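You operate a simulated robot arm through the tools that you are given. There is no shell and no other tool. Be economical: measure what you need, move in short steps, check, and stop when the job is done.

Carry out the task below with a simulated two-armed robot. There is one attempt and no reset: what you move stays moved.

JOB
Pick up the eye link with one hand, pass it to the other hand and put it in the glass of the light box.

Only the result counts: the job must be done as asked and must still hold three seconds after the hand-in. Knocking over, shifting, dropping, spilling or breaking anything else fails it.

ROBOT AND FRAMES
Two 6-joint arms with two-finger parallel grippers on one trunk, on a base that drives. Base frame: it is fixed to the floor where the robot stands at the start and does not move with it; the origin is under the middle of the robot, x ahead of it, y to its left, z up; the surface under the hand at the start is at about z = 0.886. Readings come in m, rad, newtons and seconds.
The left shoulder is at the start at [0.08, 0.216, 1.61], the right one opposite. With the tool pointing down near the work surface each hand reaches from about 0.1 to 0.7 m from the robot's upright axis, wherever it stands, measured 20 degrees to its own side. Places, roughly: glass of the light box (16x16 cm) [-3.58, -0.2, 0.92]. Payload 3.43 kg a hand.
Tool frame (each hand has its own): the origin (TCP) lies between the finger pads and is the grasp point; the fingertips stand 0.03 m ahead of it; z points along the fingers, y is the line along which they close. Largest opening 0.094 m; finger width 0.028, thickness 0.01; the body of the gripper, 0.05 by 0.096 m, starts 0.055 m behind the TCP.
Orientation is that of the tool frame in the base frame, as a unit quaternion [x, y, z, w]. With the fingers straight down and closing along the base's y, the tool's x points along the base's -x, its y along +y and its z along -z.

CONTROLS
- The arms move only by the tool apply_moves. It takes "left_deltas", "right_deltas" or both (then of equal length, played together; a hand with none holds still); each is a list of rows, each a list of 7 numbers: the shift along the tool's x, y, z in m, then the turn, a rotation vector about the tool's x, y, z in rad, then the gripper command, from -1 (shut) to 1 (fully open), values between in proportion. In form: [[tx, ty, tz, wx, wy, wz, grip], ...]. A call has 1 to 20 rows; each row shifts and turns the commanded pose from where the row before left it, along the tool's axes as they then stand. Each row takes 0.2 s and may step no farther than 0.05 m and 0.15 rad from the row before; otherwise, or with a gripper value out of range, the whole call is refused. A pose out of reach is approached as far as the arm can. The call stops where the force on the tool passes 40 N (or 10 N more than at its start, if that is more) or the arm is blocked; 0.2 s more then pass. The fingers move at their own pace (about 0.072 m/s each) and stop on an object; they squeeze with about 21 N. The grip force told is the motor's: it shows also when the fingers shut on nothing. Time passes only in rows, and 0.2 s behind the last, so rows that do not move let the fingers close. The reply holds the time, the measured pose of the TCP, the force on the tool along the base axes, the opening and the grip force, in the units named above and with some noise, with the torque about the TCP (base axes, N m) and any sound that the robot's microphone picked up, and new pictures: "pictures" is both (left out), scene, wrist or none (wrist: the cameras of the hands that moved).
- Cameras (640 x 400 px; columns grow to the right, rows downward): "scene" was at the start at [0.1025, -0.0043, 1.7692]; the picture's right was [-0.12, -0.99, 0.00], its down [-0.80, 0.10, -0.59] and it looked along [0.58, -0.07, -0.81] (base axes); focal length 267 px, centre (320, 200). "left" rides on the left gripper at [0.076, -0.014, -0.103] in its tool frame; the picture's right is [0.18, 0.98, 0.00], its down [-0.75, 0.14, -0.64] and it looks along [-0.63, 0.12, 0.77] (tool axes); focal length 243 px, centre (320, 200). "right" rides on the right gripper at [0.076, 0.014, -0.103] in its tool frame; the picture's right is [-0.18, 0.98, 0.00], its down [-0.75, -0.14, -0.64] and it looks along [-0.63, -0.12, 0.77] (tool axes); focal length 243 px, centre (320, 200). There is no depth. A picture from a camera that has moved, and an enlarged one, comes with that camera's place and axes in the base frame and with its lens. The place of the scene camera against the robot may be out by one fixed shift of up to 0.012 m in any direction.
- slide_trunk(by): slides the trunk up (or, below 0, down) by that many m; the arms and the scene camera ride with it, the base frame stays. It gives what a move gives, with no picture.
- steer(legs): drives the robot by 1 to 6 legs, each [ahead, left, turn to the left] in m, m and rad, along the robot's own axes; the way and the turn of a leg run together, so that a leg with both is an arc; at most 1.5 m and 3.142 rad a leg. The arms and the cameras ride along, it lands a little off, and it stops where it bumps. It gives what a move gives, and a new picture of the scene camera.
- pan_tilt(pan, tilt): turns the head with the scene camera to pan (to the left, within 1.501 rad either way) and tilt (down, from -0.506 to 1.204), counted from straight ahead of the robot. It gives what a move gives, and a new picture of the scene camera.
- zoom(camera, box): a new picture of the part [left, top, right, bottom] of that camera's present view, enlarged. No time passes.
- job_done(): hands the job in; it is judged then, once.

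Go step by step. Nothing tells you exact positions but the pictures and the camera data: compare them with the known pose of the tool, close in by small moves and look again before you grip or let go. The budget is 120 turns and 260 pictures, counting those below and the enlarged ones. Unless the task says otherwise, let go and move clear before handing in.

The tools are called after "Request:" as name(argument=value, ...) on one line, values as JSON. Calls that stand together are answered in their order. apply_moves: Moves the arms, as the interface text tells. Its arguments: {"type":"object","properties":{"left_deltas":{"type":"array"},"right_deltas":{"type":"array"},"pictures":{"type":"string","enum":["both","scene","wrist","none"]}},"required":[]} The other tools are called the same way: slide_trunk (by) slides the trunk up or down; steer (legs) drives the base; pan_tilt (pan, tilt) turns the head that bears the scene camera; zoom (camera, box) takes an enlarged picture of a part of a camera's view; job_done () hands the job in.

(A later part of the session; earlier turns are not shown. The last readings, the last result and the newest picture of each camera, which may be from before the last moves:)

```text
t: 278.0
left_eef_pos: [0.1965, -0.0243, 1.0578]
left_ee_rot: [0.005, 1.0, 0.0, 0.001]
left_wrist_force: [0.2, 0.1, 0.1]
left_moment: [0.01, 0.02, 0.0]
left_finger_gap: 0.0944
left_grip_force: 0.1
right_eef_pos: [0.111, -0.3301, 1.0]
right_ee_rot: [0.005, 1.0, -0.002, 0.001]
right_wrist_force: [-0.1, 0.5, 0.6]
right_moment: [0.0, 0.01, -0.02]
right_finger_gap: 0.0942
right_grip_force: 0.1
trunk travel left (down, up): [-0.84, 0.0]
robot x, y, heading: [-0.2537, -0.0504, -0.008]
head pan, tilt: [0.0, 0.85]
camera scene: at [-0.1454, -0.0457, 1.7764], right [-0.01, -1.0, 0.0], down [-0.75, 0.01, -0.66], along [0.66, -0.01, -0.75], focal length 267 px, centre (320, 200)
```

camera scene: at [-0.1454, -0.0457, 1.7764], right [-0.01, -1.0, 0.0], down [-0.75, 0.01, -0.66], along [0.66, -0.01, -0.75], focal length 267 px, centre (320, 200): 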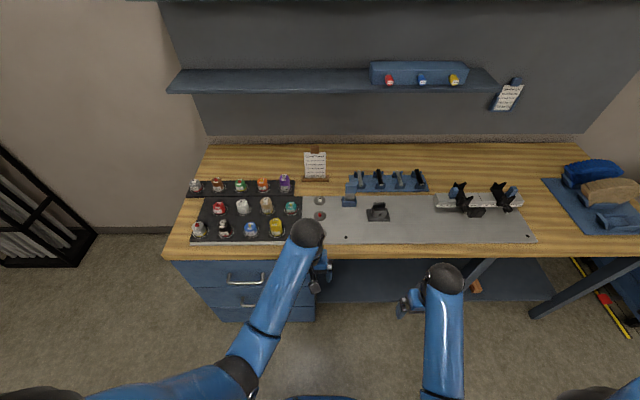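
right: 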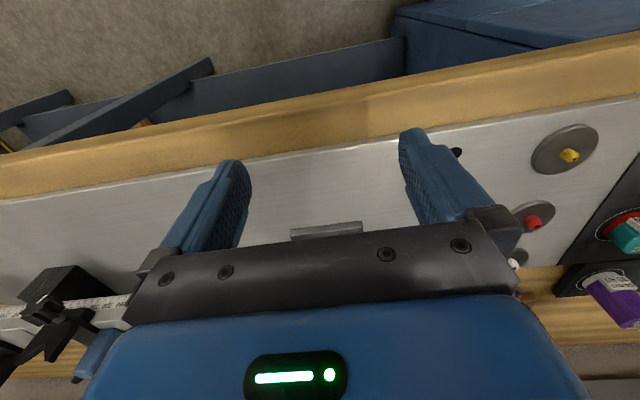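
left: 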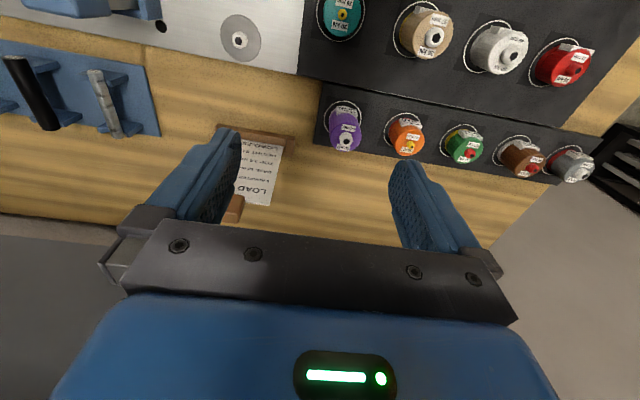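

The grey plate has a hole just showing at the socket rim, so this blue-capped plate in the socket is the eye link, at about (0.61, -0.17), cap top z≈1.00. I'll drive up to the bench, raise the right hand and take a closer look.

Request:
steer(legs=[[0.25, 0, 0]])

Request:
apply_moves(right_deltas=[[0, 0, -0.04, 0, 0, 0, 1], [0, 0, -0.04, 0, 0, 0, 1], [0, 0, -0.04, 0, 0, 0, 1], [-0.03, 0.03, 0, 0, 0, 0, 1], [-0.03, 0.03, 0, 0, 0, 0, 1], [-0.03, 0.03, 0, 0, 0, 0, 1], [-0.02, 0.03, 0, 0, 0, 0, 1]], left_deltas=[[0, 0.03, 0, 0, 0, 0, 1], [0, 0.03, 0, 0, 0, 0, 1], [0, 0.03, 0, 0, 0, 0, 1], [0, 0, 0, 0, 0, 0, 1], [0, 0, 0, 0, 0, 0, 1], [0, 0, 0, 0, 0, 0, 1], [0, 0, 0, 0, 0, 0, 1]])

```text
t: 279.8
left_eef_pos: [0.4423, -0.0279, 1.0604]
left_ee_rot: [0.005, 1.0, 0.0, 0.003]
left_wrist_force: [-0.6, 0.5, -0.2]
left_moment: [0.01, -0.02, -0.01]
left_finger_gap: 0.094
left_grip_force: 0.0
right_eef_pos: [0.3569, -0.3334, 1.0021]
right_ee_rot: [0.006, 1.0, -0.001, 0.003]
right_wrist_force: [-0.3, 0.2, 0.6]
right_moment: [-0.02, -0.01, -0.04]
right_finger_gap: 0.0938
right_grip_force: 0.0
trunk travel left (down, up): [-0.84, 0.0]
robot x, y, heading: [-0.0022, -0.0517, -0.012]
head pan, tilt: [0.0, 0.85]
camera scene: at [0.0974, -0.0483, 1.7768], right [-0.01, -1.0, 0.0], down [-0.75, 0.01, -0.66], along [0.66, -0.01, -0.75], focal length 267 px, centre (320, 200)
```

scene: 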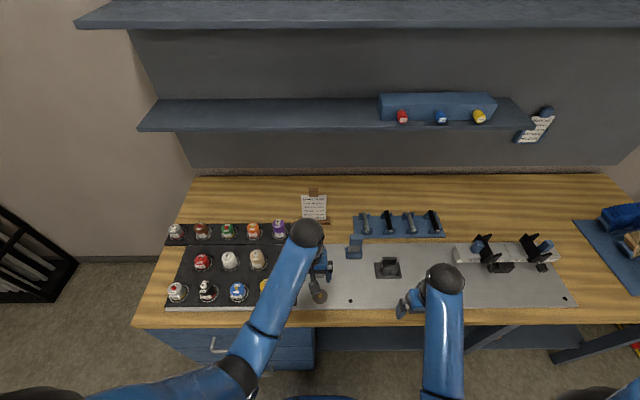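

```text
t: 281.4
left_eef_pos: [0.4484, 0.063, 1.0494]
left_ee_rot: [0.006, 1.0, -0.001, 0.002]
left_wrist_force: [-0.2, -0.9, 0.6]
left_moment: [0.01, 0.04, 0.01]
left_finger_gap: 0.0941
left_grip_force: 0.0
left hand out of reach, approached as far as the arm can: row 2
right_eef_pos: [0.4699, -0.2146, 1.0421]
right_ee_rot: [0.006, 1.0, -0.002, 0.0]
right_wrist_force: [0.1, -0.4, 0.1]
right_moment: [0.05, -0.02, 0.01]
right_finger_gap: 0.0938
right_grip_force: 0.1
right hand out of reach, approached as far as the arm can: row 2, 3
trunk travel left (down, up): [-0.84, 0.0]
robot x, y, heading: [-0.0041, -0.0534, -0.012]
head pan, tilt: [0.0, 0.85]
camera scene: at [0.1051, -0.0471, 1.7762], right [-0.01, -1.0, 0.0], down [-0.75, 0.01, -0.66], along [0.66, -0.01, -0.75], focal length 267 px, centre (320, 200)
camera right: at [0.3927, -0.199, 1.1449], right [0.19, 0.98, 0.0], down [0.75, -0.15, 0.64], along [0.63, -0.13, -0.77], focal length 243 px, centre (320, 200)
camera left: at [0.3722, 0.0515, 1.1526], right [-0.17, 0.98, 0.0], down [0.75, 0.13, 0.64], along [0.63, 0.11, -0.77], focal length 243 px, centre (320, 200)
```

scene: 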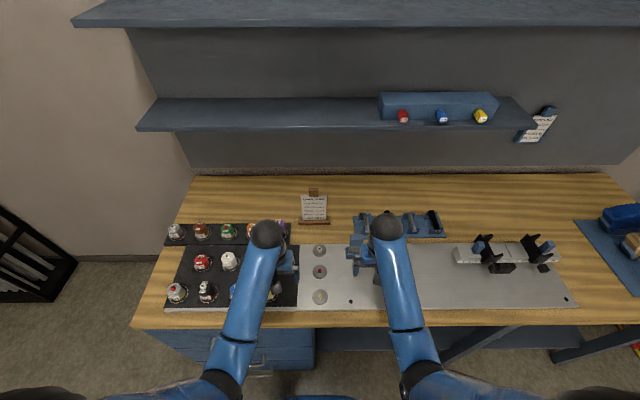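
right: 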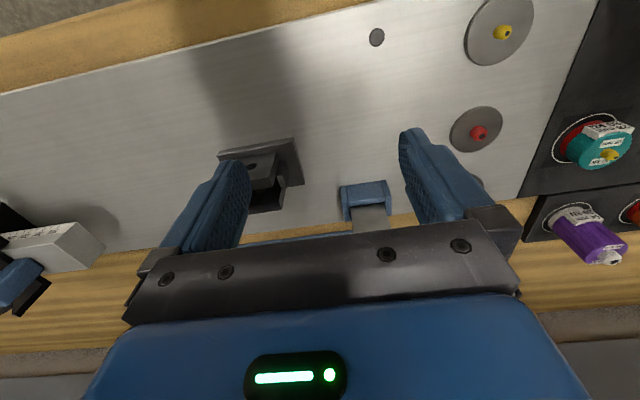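
left: 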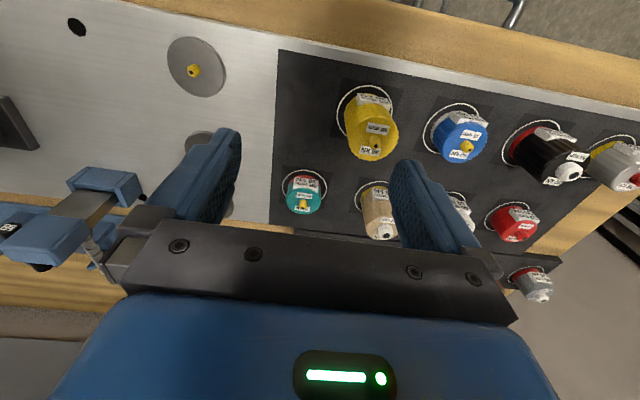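

The left wrist camera also sees the link in its socket. I'll enlarge it to fix its place.

Request:
zoom(camera="left", box=[0, 140, 160, 280])

Request:
apply_moves(right_deltas=[[0, 0.015, -0.04, 0, 0, 0, 1], [0, 0.015, -0.04, 0, 0, 0, 1], [0, 0.015, 0, 0, 0, 0, 1]], pictures="wrist")

```text
2.86 times, centred on (80, 210) of left
camera zoom: at [0.3722, 0.0515, 1.1526], right [-0.17, 0.98, 0.0], down [0.75, 0.13, 0.64], along [0.63, 0.11, -0.77], focal length 693 px, centre (1006, 171)
```

zoom: 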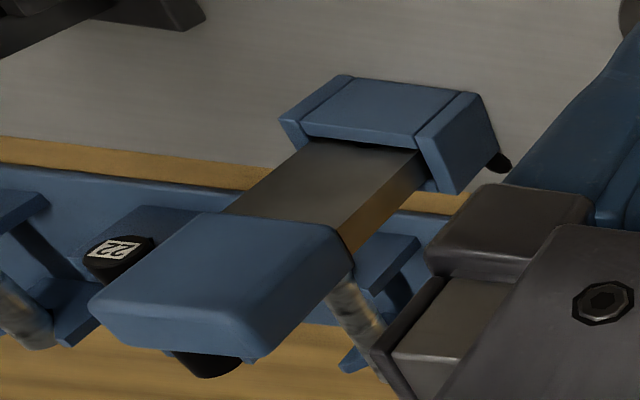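

```text
t: 282.2
left_eef_pos: [0.4484, 0.063, 1.0503]
left_ee_rot: [0.006, 1.0, -0.001, 0.0]
left_wrist_force: [-0.2, 0.2, -0.5]
left_moment: [-0.04, -0.01, -0.02]
left_finger_gap: 0.0941
left_grip_force: 0.0
right_eef_pos: [0.4844, -0.1718, 1.0609]
right_ee_rot: [0.006, 1.0, -0.002, 0.001]
right_wrist_force: [-0.6, 0.3, 0.3]
right_moment: [0.0, 0.01, -0.01]
right_finger_gap: 0.094
right_grip_force: 0.0
right hand out of reach, approached as far as the arm can: row 1, 2
trunk travel left (down, up): [-0.84, 0.0]
robot x, y, heading: [-0.005, -0.0557, -0.011]
head pan, tilt: [0.0, 0.85]
camera right: at [0.4072, -0.1567, 1.1637], right [0.19, 0.98, 0.0], down [0.75, -0.15, 0.64], along [0.63, -0.13, -0.76], focal length 243 px, centre (320, 200)
```

right: 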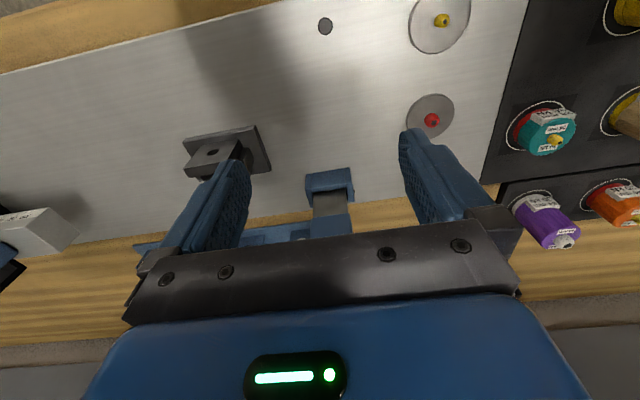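

Both views agree: cap centre about (0.606, -0.178), top z≈1.00. I'll move the open right hand over it, still high, and look.

Request:
apply_moves(right_deltas=[[-0.04, -0.002, 0, 0, 0, 0, 1], [-0.04, -0.002, 0, 0, 0, 0, 1], [-0.04, -0.002, 0, 0, 0, 0, 1]])

Request:
zoom(camera="left", box=[0, 80, 240, 280])

```text
t: 283.0
left_eef_pos: [0.4489, 0.0619, 1.0496]
left_ee_rot: [0.005, 1.0, 0.0, 0.001]
left_wrist_force: [0.7, 0.2, 0.4]
left_moment: [0.01, 0.01, 0.01]
left_finger_gap: 0.0938
left_grip_force: 0.0
right_eef_pos: [0.6065, -0.1772, 1.0635]
right_ee_rot: [0.005, 1.0, -0.002, 0.0]
right_wrist_force: [-0.2, 0.4, -0.7]
right_moment: [0.01, -0.01, 0.01]
right_finger_gap: 0.094
right_grip_force: 0.1
trunk travel left (down, up): [-0.84, 0.0]
robot x, y, heading: [-0.0094, -0.0505, -0.009]
head pan, tilt: [0.0, 0.85]
camera scene: at [0.1052, -0.0481, 1.7762], right [-0.01, -1.0, 0.0], down [-0.75, 0.01, -0.66], along [0.66, -0.01, -0.75], focal length 267 px, centre (320, 200)
camera right: at [0.5295, -0.1633, 1.1658], right [0.19, 0.98, 0.0], down [0.75, -0.15, 0.64], along [0.63, -0.13, -0.77], focal length 243 px, centre (320, 200)
```

scene: 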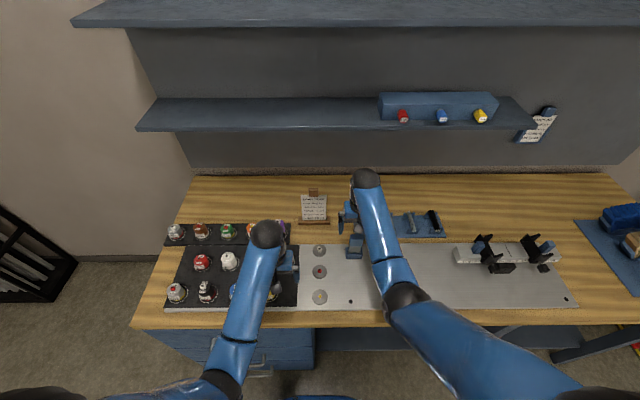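
right: 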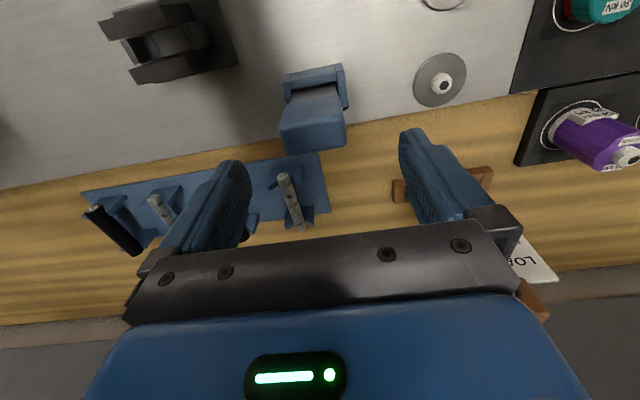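

```text
2.00 times, centred on (120, 180) of left
camera zoom: at [0.3724, 0.0508, 1.1526], right [-0.17, 0.98, 0.0], down [0.75, 0.13, 0.64], along [0.63, 0.11, -0.77], focal length 485 px, centre (720, 240)
```

zoom: 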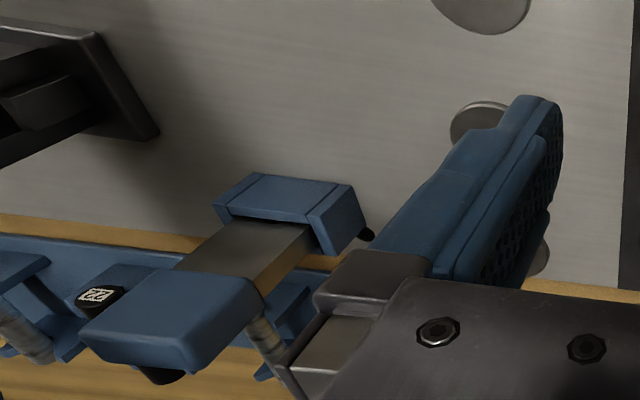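

Request:
zoom(camera="right", box=[240, 40, 400, 180])

```text
2.86 times, centred on (320, 110) of right
camera zoom: at [0.5295, -0.1633, 1.1658], right [0.19, 0.98, 0.0], down [0.75, -0.15, 0.64], along [0.63, -0.13, -0.77], focal length 693 px, centre (320, 457)
```

zoom: 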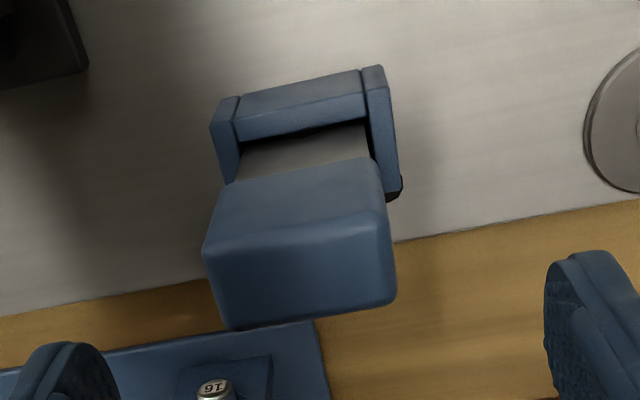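

The cap spans x 0.591–0.614, y≈-0.183 centre, z 0.964–1.004. I'll shift a few mm and descend so the fingertips just pass the cap's lower edge.

Request:
apply_moves(right_deltas=[[0.004, -0.006, 0, 0, 0, 0, 1], [0, 0, 0.025, 0, 0, 0, 1], [0, 0, 0.025, 0, 0, 0, 1], [0, 0, 0.022, 0, 0, 0, 1]], pictures="both")

Request:
zoom(camera="left", box=[0, 80, 240, 280])

```text
t: 284.0
left_eef_pos: [0.4486, 0.062, 1.0496]
left_ee_rot: [0.005, 1.0, 0.001, 0.002]
left_wrist_force: [-0.3, 0.1, 0.6]
left_moment: [0.02, -0.01, 0.01]
left_finger_gap: 0.0943
left_grip_force: 0.2
right_eef_pos: [0.6023, -0.1829, 0.9888]
right_ee_rot: [0.004, 1.0, -0.001, 0.002]
right_wrist_force: [-0.2, -0.1, 0.9]
right_moment: [-0.03, 0.01, 0.02]
right_finger_gap: 0.0939
right_grip_force: 0.1
trunk travel left (down, up): [-0.84, 0.0]
robot x, y, heading: [-0.0076, -0.0556, -0.01]
head pan, tilt: [0.0, 0.85]
camera scene: at [0.1036, -0.0483, 1.7763], right [-0.01, -1.0, 0.0], down [-0.75, 0.01, -0.66], along [0.66, -0.01, -0.75], focal length 267 px, centre (320, 200)
camera right: at [0.5246, -0.1689, 1.0924], right [0.19, 0.98, 0.0], down [0.75, -0.15, 0.64], along [0.63, -0.13, -0.76], focal length 243 px, centre (320, 200)
```

scene: 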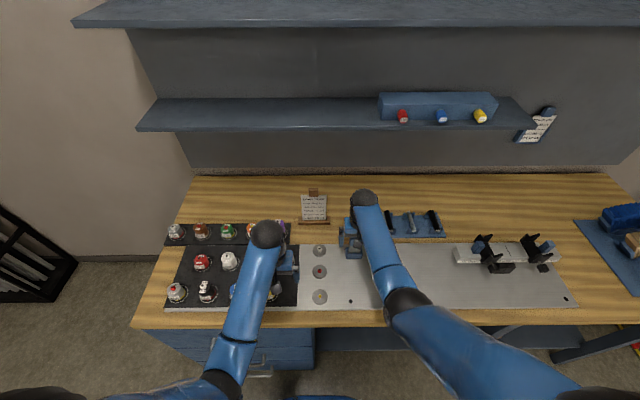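
right: 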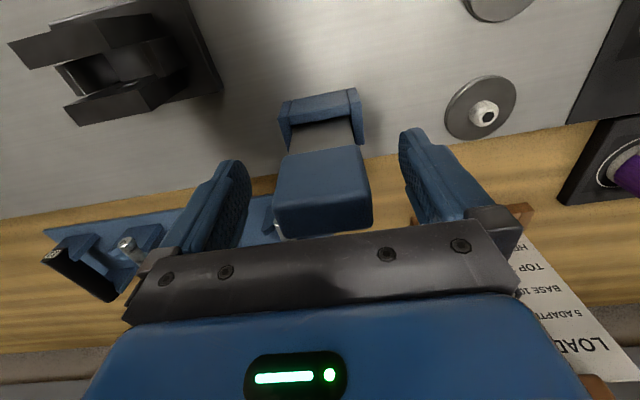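

```text
2.00 times, centred on (120, 180) of left
camera zoom: at [0.3713, 0.0508, 1.153], right [-0.17, 0.98, 0.0], down [0.75, 0.13, 0.64], along [0.63, 0.11, -0.76], focal length 485 px, centre (720, 240)
```

zoom: 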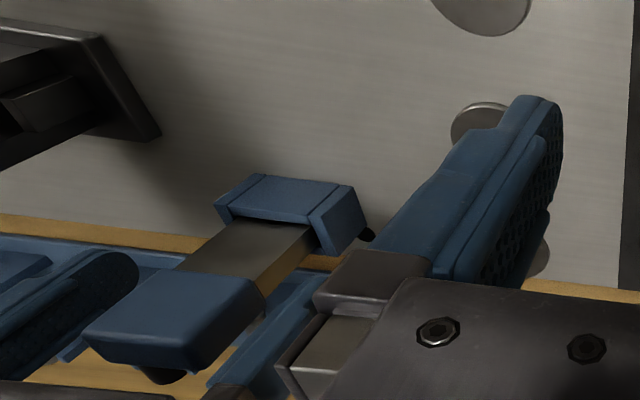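

The fingers straddle the cap evenly. Closing now.

Request:
apply_moves(right_deltas=[[0, 0, 0, 0, 0, 0, 0.2], [0, 0, 0, 0, 0, 0, -0.1], [0, 0, 0, 0, 0, 0, -1], [0, 0, 0, 0, 0, 0, -1], [0, 0, 0, 0, 0, 0, -1]], pictures="wrist")

```text
t: 285.2
left_eef_pos: [0.4473, 0.0634, 1.0508]
left_ee_rot: [0.005, 1.0, 0.0, 0.002]
left_wrist_force: [0.8, -0.1, 0.6]
left_moment: [0.0, 0.01, 0.04]
left_finger_gap: 0.0939
left_grip_force: 0.1
right_eef_pos: [0.6022, -0.184, 0.9903]
right_ee_rot: [0.004, 1.0, -0.001, 0.001]
right_wrist_force: [0.3, 2.0, -0.6]
right_moment: [0.06, -0.05, -0.03]
right_finger_gap: 0.0484
right_grip_force: 21.5
trunk travel left (down, up): [-0.84, 0.0]
robot x, y, heading: [-0.0079, -0.0524, -0.009]
head pan, tilt: [0.0, 0.85]
camera right: at [0.5247, -0.1685, 1.0924], right [0.19, 0.98, 0.0], down [0.75, -0.15, 0.64], along [0.63, -0.13, -0.77], focal length 243 px, centre (320, 200)
```

right: 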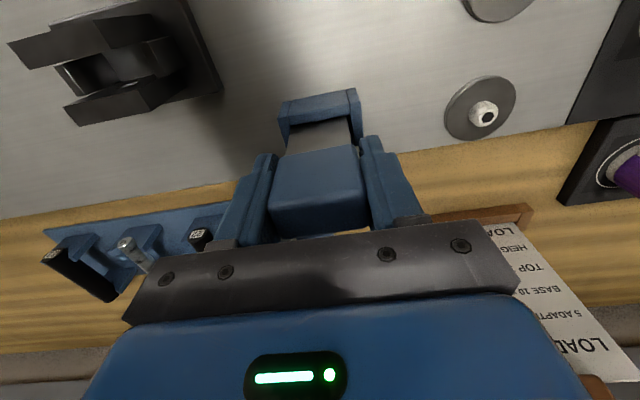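

The grip holds at 48 mm. I'll lift straight up slowly to draw it out of the socket.

Request:
apply_moves(right_deltas=[[0, 0, -0.015, 0, 0, 0, -1], [0, 0, -0.02, 0, 0, 0, -1], [0, 0, -0.02, 0, 0, 0, -1], [0, 0, -0.02, 0, 0, 0, -1], [0, 0, -0.02, 0, 0, 0, -1], [0, 0, -0.02, 0, 0, 0, -1]])

Request:
zoom(camera="left", box=[0, 80, 240, 330])

```text
t: 286.6
left_eef_pos: [0.4488, 0.0619, 1.0501]
left_ee_rot: [0.005, 1.0, -0.001, 0.002]
left_wrist_force: [0.0, -0.2, 0.2]
left_moment: [0.0, -0.04, 0.0]
left_finger_gap: 0.0938
left_grip_force: 0.0
right_eef_pos: [0.6005, -0.1838, 1.1057]
right_ee_rot: [0.004, 1.0, -0.002, 0.001]
right_wrist_force: [0.7, -0.3, -3.2]
right_moment: [-0.02, 0.0, 0.02]
right_finger_gap: 0.0478
right_grip_force: 20.7
trunk travel left (down, up): [-0.84, 0.0]
robot x, y, heading: [-0.0035, -0.0514, -0.008]
head pan, tilt: [0.0, 0.85]
camera scene: at [0.104, -0.0485, 1.7763], right [-0.01, -1.0, 0.0], down [-0.75, 0.01, -0.66], along [0.66, -0.01, -0.75], focal length 267 px, centre (320, 200)
camera right: at [0.5237, -0.1684, 1.208], right [0.19, 0.98, 0.0], down [0.75, -0.15, 0.64], along [0.63, -0.13, -0.77], focal length 243 px, centre (320, 200)
```

scene: 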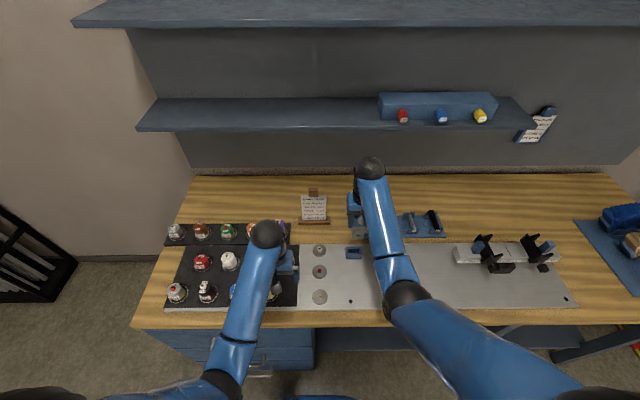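
right: 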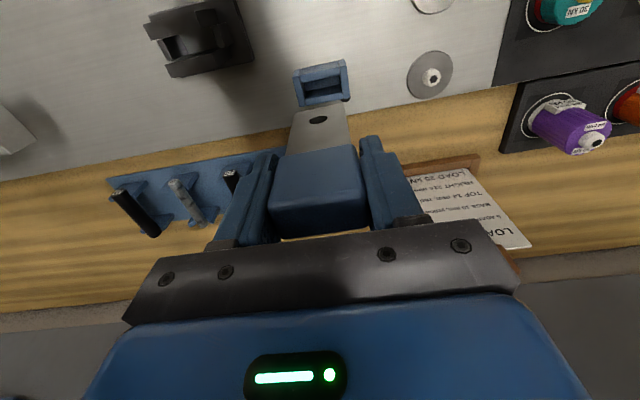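

```text
1.60 times, centred on (120, 205) of left
camera zoom: at [0.3715, 0.0507, 1.1529], right [-0.17, 0.98, 0.0], down [0.75, 0.13, 0.64], along [0.63, 0.11, -0.77], focal length 388 px, centre (640, 192)
```

zoom: 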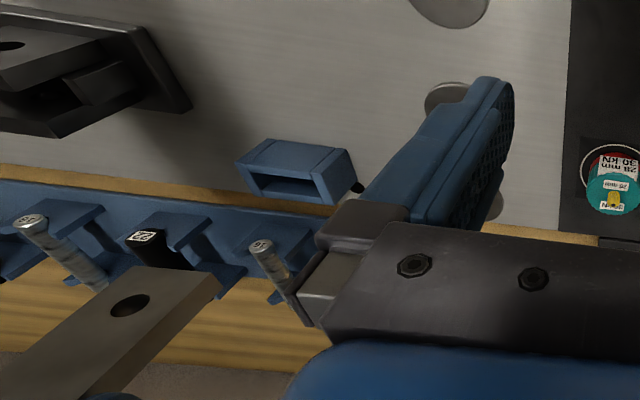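

It's clearly the eye link: a plate with an eye and blue cap, now free of the socket. I'll back away from the bench for a safe handover space.

Request:
steer(legs=[[-0.6, 0, 0]])

Request:
apply_moves(right_deltas=[[0, 0, 0, 0, -0.12, 0, -1], [0, 0, 0, 0, -0.12, 0, -1], [0, 0, 0, 0, -0.12, 0, -1], [0, 0, 0, 0, -0.12, 0, -1], [0, 0, 0, 0, -0.12, 0, -1], [0, 0, 0, 0, -0.12, 0, -1]])

```text
t: 289.9
left_eef_pos: [-0.1395, 0.0692, 1.0495]
left_ee_rot: [0.004, 1.0, -0.001, 0.0]
left_wrist_force: [0.5, 1.1, 0.2]
left_moment: [0.04, 0.02, -0.03]
left_finger_gap: 0.0939
left_grip_force: 0.1
right_eef_pos: [0.0137, -0.1758, 1.1038]
right_ee_rot: [0.004, 1.0, -0.001, -0.001]
right_wrist_force: [0.7, 0.9, -2.4]
right_moment: [0.03, 0.03, 0.02]
right_finger_gap: 0.0479
right_grip_force: 21.0
trunk travel left (down, up): [-0.84, 0.0]
robot x, y, heading: [-0.5913, -0.0484, -0.011]
head pan, tilt: [0.0, 0.85]
camera scene: at [-0.4819, -0.0424, 1.776], right [-0.01, -1.0, 0.0], down [-0.75, 0.01, -0.66], along [0.66, -0.01, -0.75], focal length 267 px, centre (320, 200)
```

scene: 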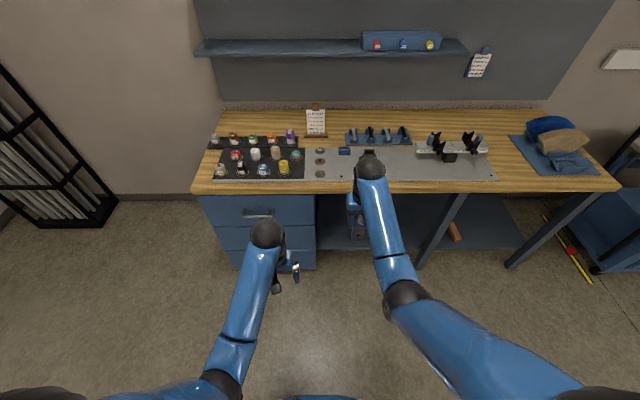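

```text
t: 291.3
left_eef_pos: [-0.1415, 0.0687, 1.0492]
left_ee_rot: [0.004, 1.0, -0.001, 0.002]
left_wrist_force: [0.4, -0.5, 0.2]
left_moment: [-0.02, 0.01, 0.0]
left_finger_gap: 0.0941
left_grip_force: 0.0
right_eef_pos: [0.0107, -0.1768, 1.1051]
right_ee_rot: [0.003, 0.935, -0.003, 0.355]
right_wrist_force: [-0.7, 0.5, -2.6]
right_moment: [0.03, 0.06, -0.02]
right_finger_gap: 0.0484
right_grip_force: 20.7
trunk travel left (down, up): [-0.84, 0.0]
robot x, y, heading: [-0.5927, -0.0491, -0.009]
head pan, tilt: [0.0, 0.85]
camera scene: at [-0.4857, -0.0426, 1.7763], right [-0.01, -1.0, 0.0], down [-0.75, 0.01, -0.66], along [0.66, -0.01, -0.75], focal length 267 px, centre (320, 200)
camera right: at [-0.1146, -0.1619, 1.1321], right [0.15, 0.98, 0.12], down [0.14, -0.14, 0.98], along [0.98, -0.13, -0.16], focal length 243 px, centre (320, 200)
```

scene: 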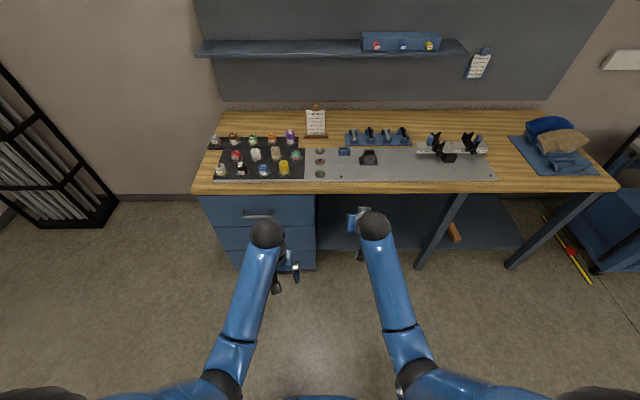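
right: 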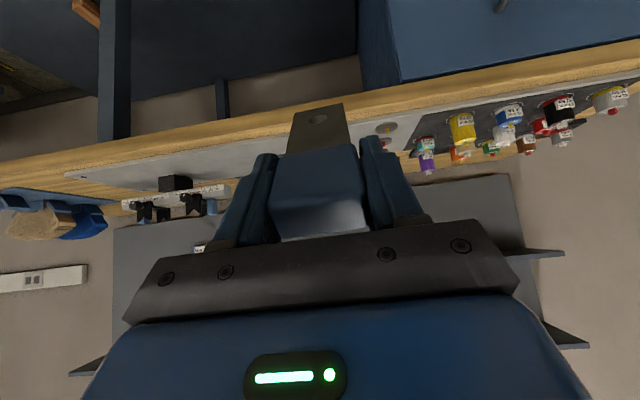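

The tilt works. I'll finish turning the right hand until the link points straight ahead, lying flat.

Request:
apply_moves(right_deltas=[[0, 0, 0, 0, -0.1215, 0, -1], [0, 0, 0, 0, -0.1215, 0, -1], [0, 0, 0, 0, -0.1215, 0, -1], [0, 0, 0, 0, -0.1215, 0, -1], [0, 0, 0, 0, -0.1215, 0, -1], [0, 0, 0, 0, -0.1215, 0, -1], [0, 0, 0, 0, -0.1215, 0, -1]])

Request:
zoom(camera="scene", box=[220, 190, 420, 310])

Request:
zoom(camera="left", box=[0, 0, 640, 400])

```text
t: 292.9
left_eef_pos: [-0.1413, 0.0692, 1.051]
left_ee_rot: [0.005, 1.0, 0.0, 0.001]
left_wrist_force: [0.6, 0.8, 0.3]
left_moment: [0.0, 0.01, -0.03]
left_finger_gap: 0.0941
left_grip_force: 0.0
right_eef_pos: [0.0137, -0.1766, 1.1044]
right_ee_rot: [0.001, 0.707, -0.003, 0.707]
right_wrist_force: [-0.3, 0.3, -3.2]
right_moment: [-0.01, 0.09, -0.01]
right_finger_gap: 0.0482
right_grip_force: 20.7
trunk travel left (down, up): [-0.84, 0.0]
robot x, y, heading: [-0.5953, -0.0437, -0.013]
head pan, tilt: [0.0, 0.85]
camera scene: at [-0.4845, -0.0424, 1.7763], right [-0.01, -1.0, 0.0], down [-0.75, 0.01, -0.66], along [0.66, -0.01, -0.75], focal length 267 px, centre (320, 200)
camera right: at [-0.091, -0.1622, 1.0283], right [0.01, 0.98, 0.18], down [-0.64, -0.14, 0.75], along [0.77, -0.12, 0.63], focal length 243 px, centre (320, 200)
```

scene: 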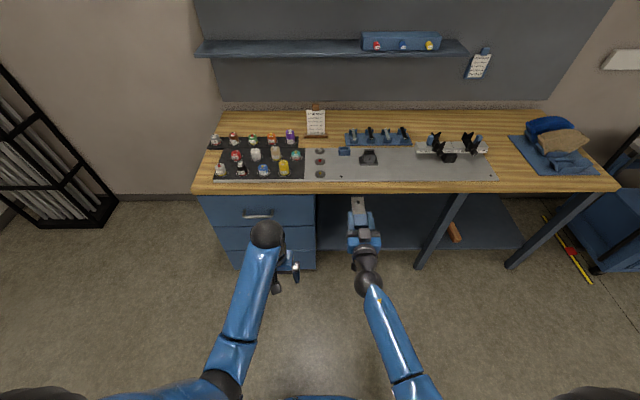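
right: 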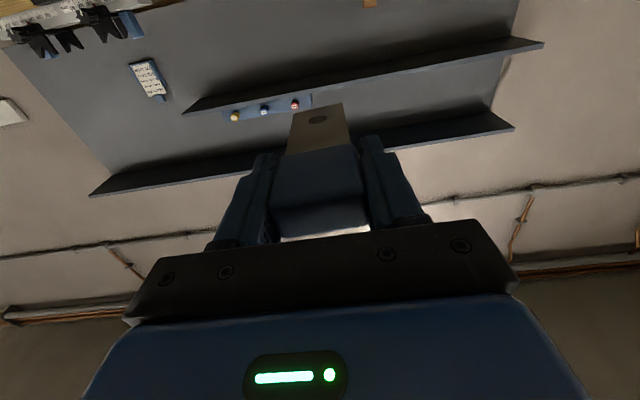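

```text
3.20 times, centred on (320, 250) of scene
camera zoom: at [-0.4845, -0.0424, 1.7763], right [-0.01, -1.0, 0.0], down [-0.75, 0.01, -0.66], along [0.66, -0.01, -0.75], focal length 854 px, centre (320, 40)
```

zoom: 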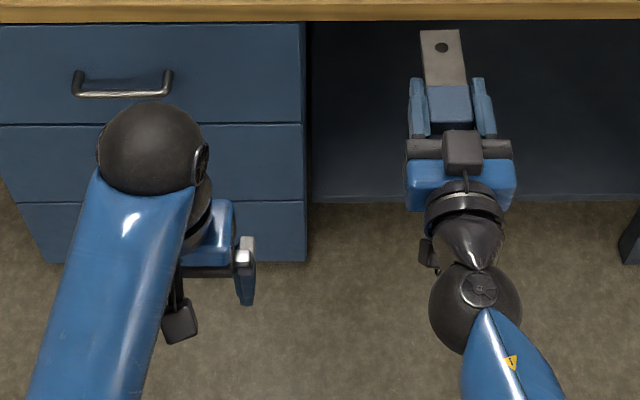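

```text
1.00 times, centred on (320, 200) of left (not enlarged: the box is as wide or as high as the picture)
camera zoom: at [-0.2173, 0.057, 1.1528], right [-0.18, 0.98, 0.0], down [0.75, 0.13, 0.64], along [0.63, 0.11, -0.77], focal length 243 px, centre (320, 200)
```

zoom: 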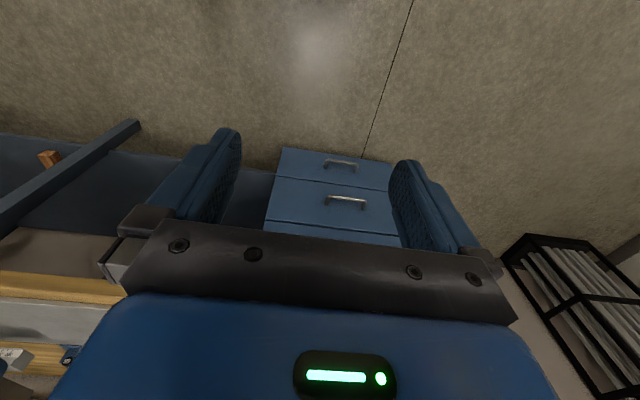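

The link now points ahead and lies flat; plate extends from 3 to 10.6 cm ahead of the right TCP. I'll bring the right hand to mid-front and lower, and take the left hand aside and up.

Request:
apply_moves(left_deltas=[[-0.035, 0.02, -0.012, 0, 0, 0, 1], [-0.035, 0.02, -0.012, 0, 0, 0, 1], [-0.035, 0.02, -0.012, 0, 0, 0, 1], [-0.035, 0.02, -0.012, 0, 0, 0, 1], [0, 0, 0, 0, 0, 0, 1]], right_deltas=[[0.021, 0, -0.015, 0, 0, 0, -1], [0.021, 0.0, -0.015, 0, 0, 0, -1], [0.021, 0.042, -0.015, 0, 0, 0, -1], [0.021, 0.043, -0.015, 0, 0, 0, -1], [0.02, 0.042, -0.014, 0, 0, 0, -1]])

Request:
zoom(camera="scene", box=[220, 190, 420, 310])

```text
refused: row 4 steps farther than a row can; nothing moved
```

```text
3.20 times, centred on (320, 250) of scene
camera zoom: at [-0.4845, -0.0424, 1.7763], right [-0.01, -1.0, 0.0], down [-0.75, 0.01, -0.66], along [0.66, -0.01, -0.75], focal length 854 px, centre (320, 40)
```

zoom: 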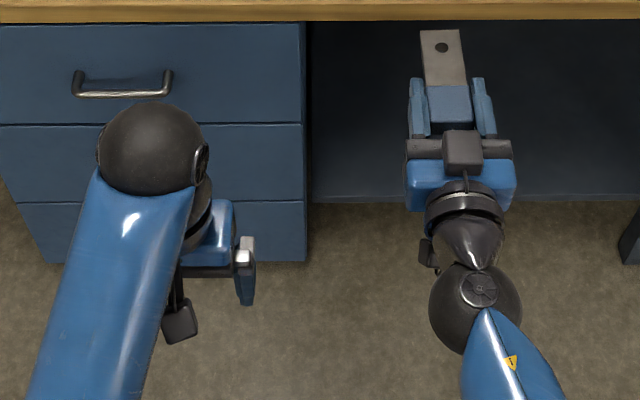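

A step was too long; I'll use shorter rows for the same move.

Request:
apply_moves(left_deltas=[[-0.035, 0.02, -0.012, 0, 0, 0, 1], [-0.035, 0.02, -0.012, 0, 0, 0, 1], [-0.035, 0.02, -0.012, 0, 0, 0, 1], [-0.035, 0.02, -0.012, 0, 0, 0, 1], [0, 0, 0, 0, 0, 0, 1], [0, 0, 0, 0, 0, 0, 1], [0, 0, 0, 0, 0, 0, 1]], right_deltas=[[0.015, 0, -0.01, 0, 0, 0, -1], [0.015, 0.0, -0.01, 0, 0, 0, -1], [0.015, 0.025, -0.01, 0, 0, 0, -1], [0.015, 0.025, -0.011, 0, 0, 0, -1], [0.015, 0.026, -0.011, 0, 0, 0, -1], [0.015, 0.026, -0.011, 0, 0, 0, -1], [0.014, 0.025, -0.011, 0, 0, 0, -1]])

Request:
zoom(camera="scene", box=[220, 190, 420, 310])

```text
t: 294.5
left_eef_pos: [0.0008, 0.1485, 1.0953]
left_ee_rot: [0.004, 1.0, -0.001, 0.001]
left_wrist_force: [-0.5, -0.1, -0.3]
left_moment: [0.06, 0.02, -0.01]
left_finger_gap: 0.094
left_grip_force: 0.1
left hand out of reach, approached as far as the arm can: row 2
right_eef_pos: [-0.0615, -0.0467, 0.9986]
right_ee_rot: [0.001, 0.706, -0.005, 0.708]
right_wrist_force: [-0.2, 0.8, -2.7]
right_moment: [0.0, 0.08, 0.0]
right_finger_gap: 0.0481
right_grip_force: 20.5
trunk travel left (down, up): [-0.84, 0.0]
robot x, y, heading: [-0.5928, -0.0447, -0.011]
head pan, tilt: [0.0, 0.85]
camera scene: at [-0.4844, -0.0408, 1.7762], right [-0.01, -1.0, 0.0], down [-0.75, 0.01, -0.66], along [0.66, -0.01, -0.75], focal length 267 px, centre (320, 200)
camera right: at [-0.1638, -0.0326, 0.9233], right [0.01, 0.98, 0.18], down [-0.64, -0.13, 0.75], along [0.76, -0.12, 0.63], focal length 243 px, centre (320, 200)
camera left: at [-0.0764, 0.137, 1.1981], right [-0.18, 0.98, 0.0], down [0.75, 0.14, 0.64], along [0.63, 0.11, -0.77], focal length 243 px, centre (320, 200)
```

scene: 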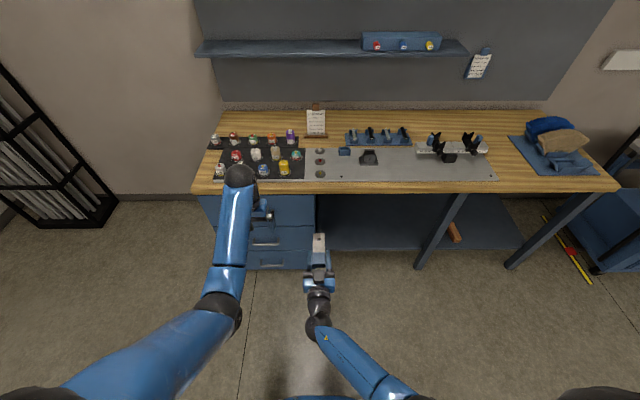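
right: 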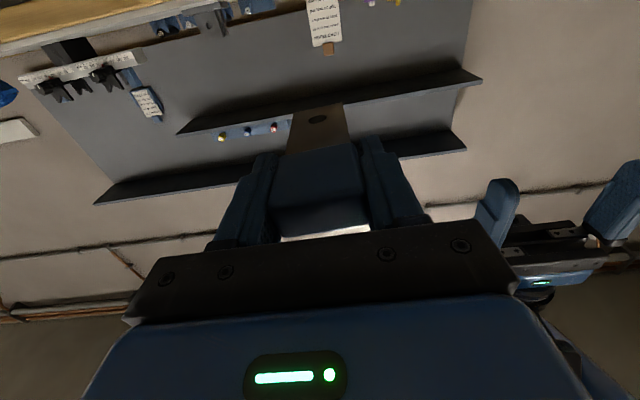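
left: 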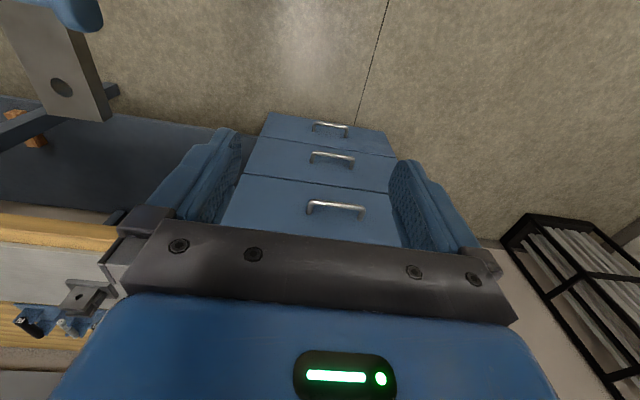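

```text
3.20 times, centred on (320, 250) of scene
camera zoom: at [-0.4844, -0.0408, 1.7762], right [-0.01, -1.0, 0.0], down [-0.75, 0.01, -0.66], along [0.66, -0.01, -0.75], focal length 854 px, centre (320, 40)
```

zoom: 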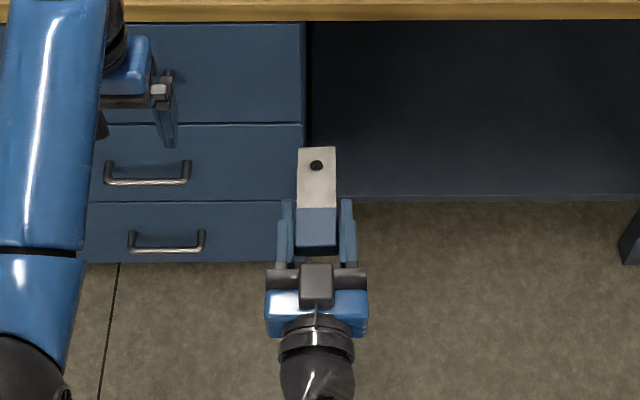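

Positions are as planned. I'll bring the open left hand over the plate at its present height.

Request:
apply_moves(left_deltas=[[0, -0.039, 0, 0, 0, 0, 1], [0, -0.039, 0, 0, 0, 0, 1], [0, -0.039, 0, 0, 0, 0, 1], [0, -0.039, 0, 0, 0, 0, 1], [0, -0.039, 0, 0, 0, 0, 1]])

Request:
zoom(camera="left", box=[160, 0, 480, 240])

```text
t: 295.7
left_eef_pos: [-0.0009, -0.0489, 1.0929]
left_ee_rot: [0.004, 1.0, 0.002, 0.0]
left_wrist_force: [0.0, 0.2, -0.6]
left_moment: [0.01, 0.05, -0.02]
left_finger_gap: 0.094
left_grip_force: 0.1
right_eef_pos: [-0.0618, -0.0499, 1.0]
right_ee_rot: [0.002, 0.707, -0.004, 0.708]
right_wrist_force: [0.1, -0.6, -2.6]
right_moment: [0.0, 0.06, 0.0]
right_finger_gap: 0.0482
right_grip_force: 21.4
trunk travel left (down, up): [-0.84, 0.0]
robot x, y, heading: [-0.5962, -0.0435, -0.008]
head pan, tilt: [0.0, 0.85]
camera scene: at [-0.4851, -0.0449, 1.7763], right [-0.01, -1.0, 0.0], down [-0.75, 0.01, -0.66], along [0.66, 0.0, -0.75], focal length 267 px, centre (320, 200)
camera left: at [-0.0775, -0.0619, 1.1964], right [-0.18, 0.98, 0.0], down [0.75, 0.13, 0.64], along [0.63, 0.11, -0.77], focal length 243 px, centre (320, 200)
```

scene: 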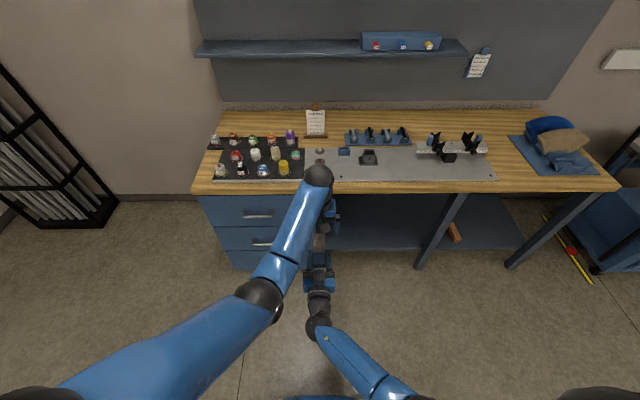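
left: 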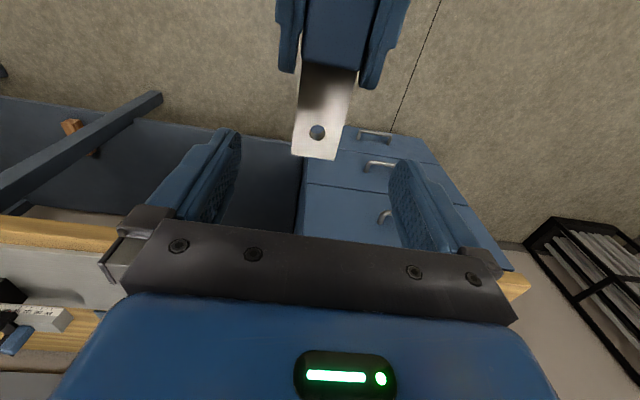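

```text
1.67 times, centred on (320, 120) of left
camera zoom: at [-0.0775, -0.0619, 1.1964], right [-0.18, 0.98, 0.0], down [0.75, 0.13, 0.64], along [0.63, 0.11, -0.77], focal length 404 px, centre (320, 333)
```

zoom: 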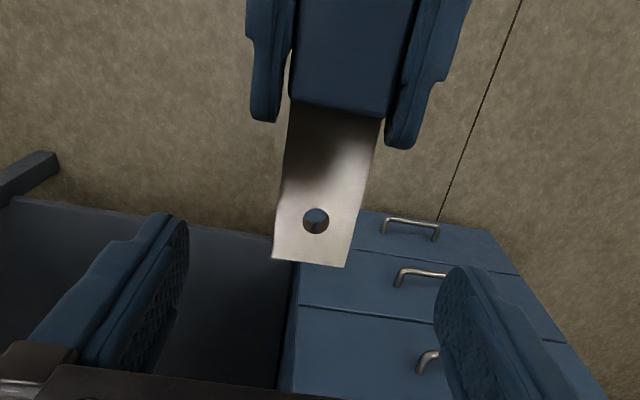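

Alignment is right: the left fingers will straddle the plate about 1.5 cm beyond the right fingertips. Descending 7.3 cm.

Request:
apply_moves(left_deltas=[[0, 0, 0.025, 0, 0, 0, 1], [0, 0, 0.025, 0, 0, 0, 1], [0, 0, 0.023, 0, 0, 0, 1]], pictures="wrist")

Request:
zoom(camera="right", box=[160, 0, 480, 240])

```text
t: 296.5
left_eef_pos: [-0.0005, -0.0482, 1.0225]
left_ee_rot: [0.004, 1.0, 0.0, 0.002]
left_wrist_force: [-0.1, -0.5, -0.5]
left_moment: [-0.02, -0.01, -0.02]
left_finger_gap: 0.0939
left_grip_force: 0.1
right_eef_pos: [-0.0603, -0.0499, 0.9988]
right_ee_rot: [0.002, 0.707, -0.004, 0.707]
right_wrist_force: [-0.5, -0.1, -2.5]
right_moment: [-0.02, 0.04, -0.02]
right_finger_gap: 0.0483
right_grip_force: 20.7
trunk travel left (down, up): [-0.84, 0.0]
robot x, y, heading: [-0.5974, -0.0437, -0.005]
head pan, tilt: [0.0, 0.85]
camera left: at [-0.0762, -0.0598, 1.1252], right [-0.18, 0.98, 0.0], down [0.75, 0.13, 0.64], along [0.63, 0.11, -0.77], focal length 243 px, centre (320, 200)
```

left: 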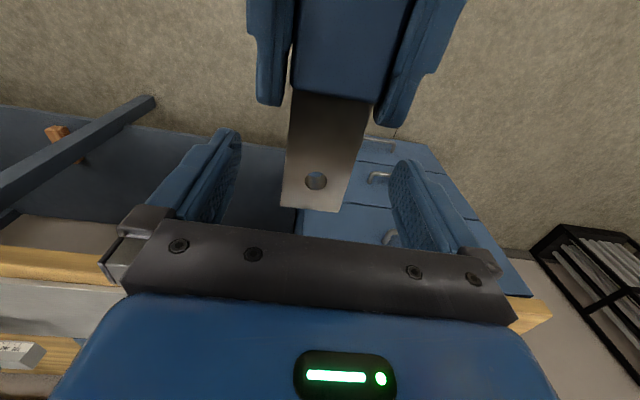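

```text
1.67 times, centred on (320, 120) of right
camera zoom: at [-0.164, -0.034, 0.9233], right [0.01, 0.98, 0.18], down [-0.64, -0.13, 0.75], along [0.77, -0.12, 0.63], focal length 404 px, centre (320, 333)
```

zoom: 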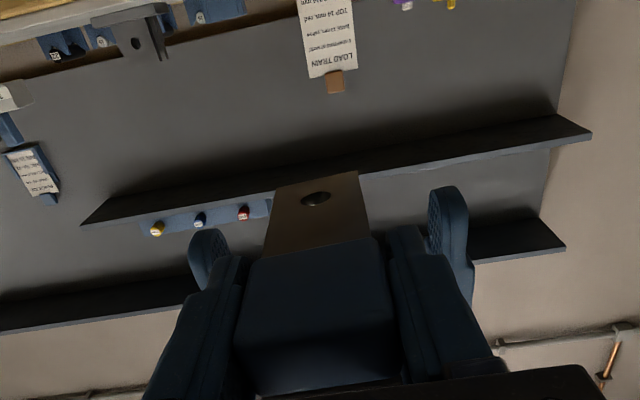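

Left fingertips reach the plate's underside on both sides. Closing the left hand while the right keeps holding.

Request:
apply_moves(left_deltas=[[0, 0, 0, 0, 0, 0, 0.2], [0, 0, 0, 0, 0, 0, -0.15], [0, 0, 0, 0, 0, 0, -1], [0, 0, 0, 0, 0, 0, -1], [0, 0, 0, 0, 0, 0, -1]], pictures="wrist")

Request:
zoom(camera="right", box=[160, 0, 480, 240])

```text
t: 297.7
left_eef_pos: [-0.0007, -0.0469, 1.0227]
left_ee_rot: [0.004, 1.0, 0.0, 0.002]
left_wrist_force: [2.4, -5.9, -0.6]
left_moment: [-0.28, -0.08, 0.24]
left_finger_gap: 0.0402
left_grip_force: 20.9
right_eef_pos: [-0.0611, -0.0486, 1.0001]
right_ee_rot: [0.002, 0.707, -0.003, 0.708]
right_wrist_force: [-1.9, 5.9, -1.9]
right_moment: [0.13, 0.05, 0.12]
right_finger_gap: 0.0479
right_grip_force: 20.8
trunk travel left (down, up): [-0.84, 0.0]
robot x, y, heading: [-0.5951, -0.0482, -0.007]
head pan, tilt: [0.0, 0.85]
camera left: at [-0.0764, -0.0598, 1.1257], right [-0.18, 0.98, 0.0], down [0.75, 0.14, 0.64], along [0.63, 0.11, -0.76], focal length 243 px, centre (320, 200)
```

left: 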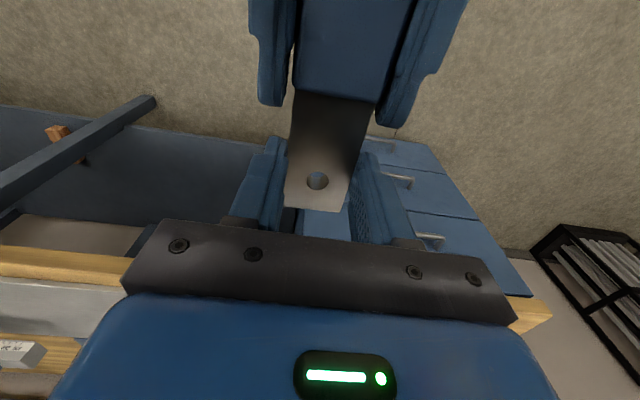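

```text
1.67 times, centred on (320, 120) of right
camera zoom: at [-0.164, -0.0334, 0.9236], right [0.01, 0.98, 0.18], down [-0.64, -0.13, 0.75], along [0.76, -0.12, 0.63], focal length 404 px, centre (320, 333)
```

zoom: 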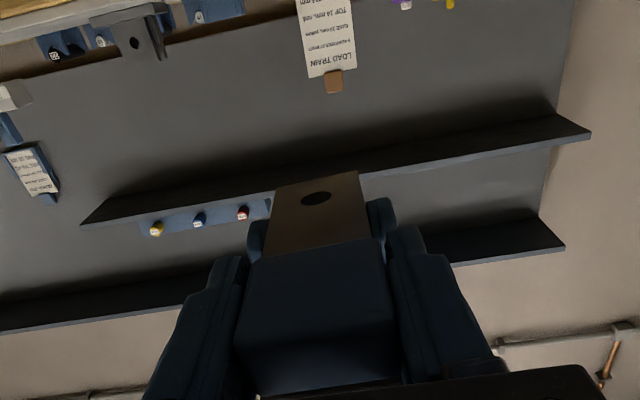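

Both hands hold it (left gap 40 mm, 21 N). I'll open the right hand slightly and check that the left carries it before withdrawing.

Request:
apply_moves(right_deltas=[[0, 0, 0, 0, 0, 0, 0.1], [0, 0, 0, 0, 0, 0, 0.2], [0, 0, 0, 0, 0, 0, 0.3], [0, 0, 0, 0, 0, 0, 0.3]], left_deltas=[[0, 0, 0, 0, 0, 0, -1], [0, 0, 0, 0, 0, 0, -1], [0, 0, 0, 0, 0, 0, -1], [0, 0, 0, 0, 0, 0, -1]], pictures="wrist")

```text
t: 298.7
left_eef_pos: [0.0002, -0.0479, 1.0234]
left_ee_rot: [0.004, 1.0, 0.0, 0.001]
left_wrist_force: [0.3, 0.0, 0.3]
left_moment: [0.03, -0.13, -0.05]
left_finger_gap: 0.0402
left_grip_force: 20.8
right_eef_pos: [-0.0608, -0.0477, 0.9995]
right_ee_rot: [0.002, 0.707, -0.005, 0.708]
right_wrist_force: [0.1, -0.6, 0.0]
right_moment: [-0.01, -0.01, -0.02]
right_finger_gap: 0.0612
right_grip_force: 0.0
trunk travel left (down, up): [-0.84, 0.0]
robot x, y, heading: [-0.5951, -0.0473, -0.014]
head pan, tilt: [0.0, 0.85]
camera right: at [-0.1641, -0.0337, 0.9234], right [0.01, 0.98, 0.18], down [-0.64, -0.13, 0.75], along [0.76, -0.12, 0.63], focal length 243 px, centre (320, 200)
camera left: at [-0.0764, -0.0594, 1.1255], right [-0.18, 0.98, 0.0], down [0.75, 0.13, 0.64], along [0.63, 0.11, -0.77], focal length 243 px, centre (320, 200)
```

right: 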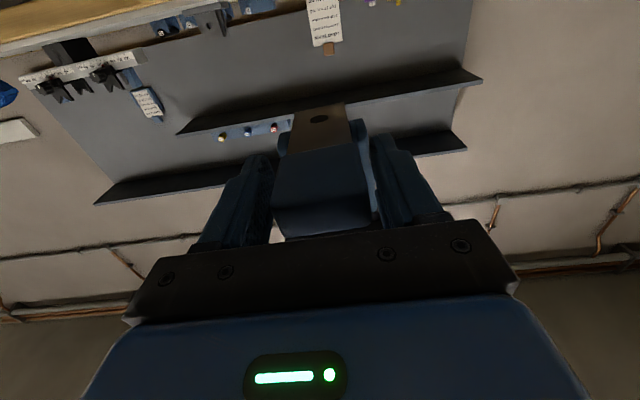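
left: 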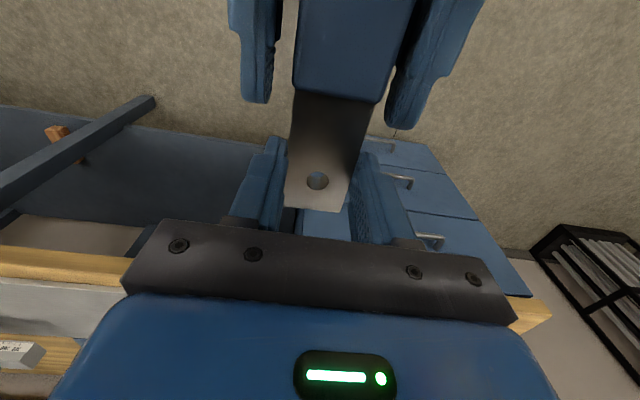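

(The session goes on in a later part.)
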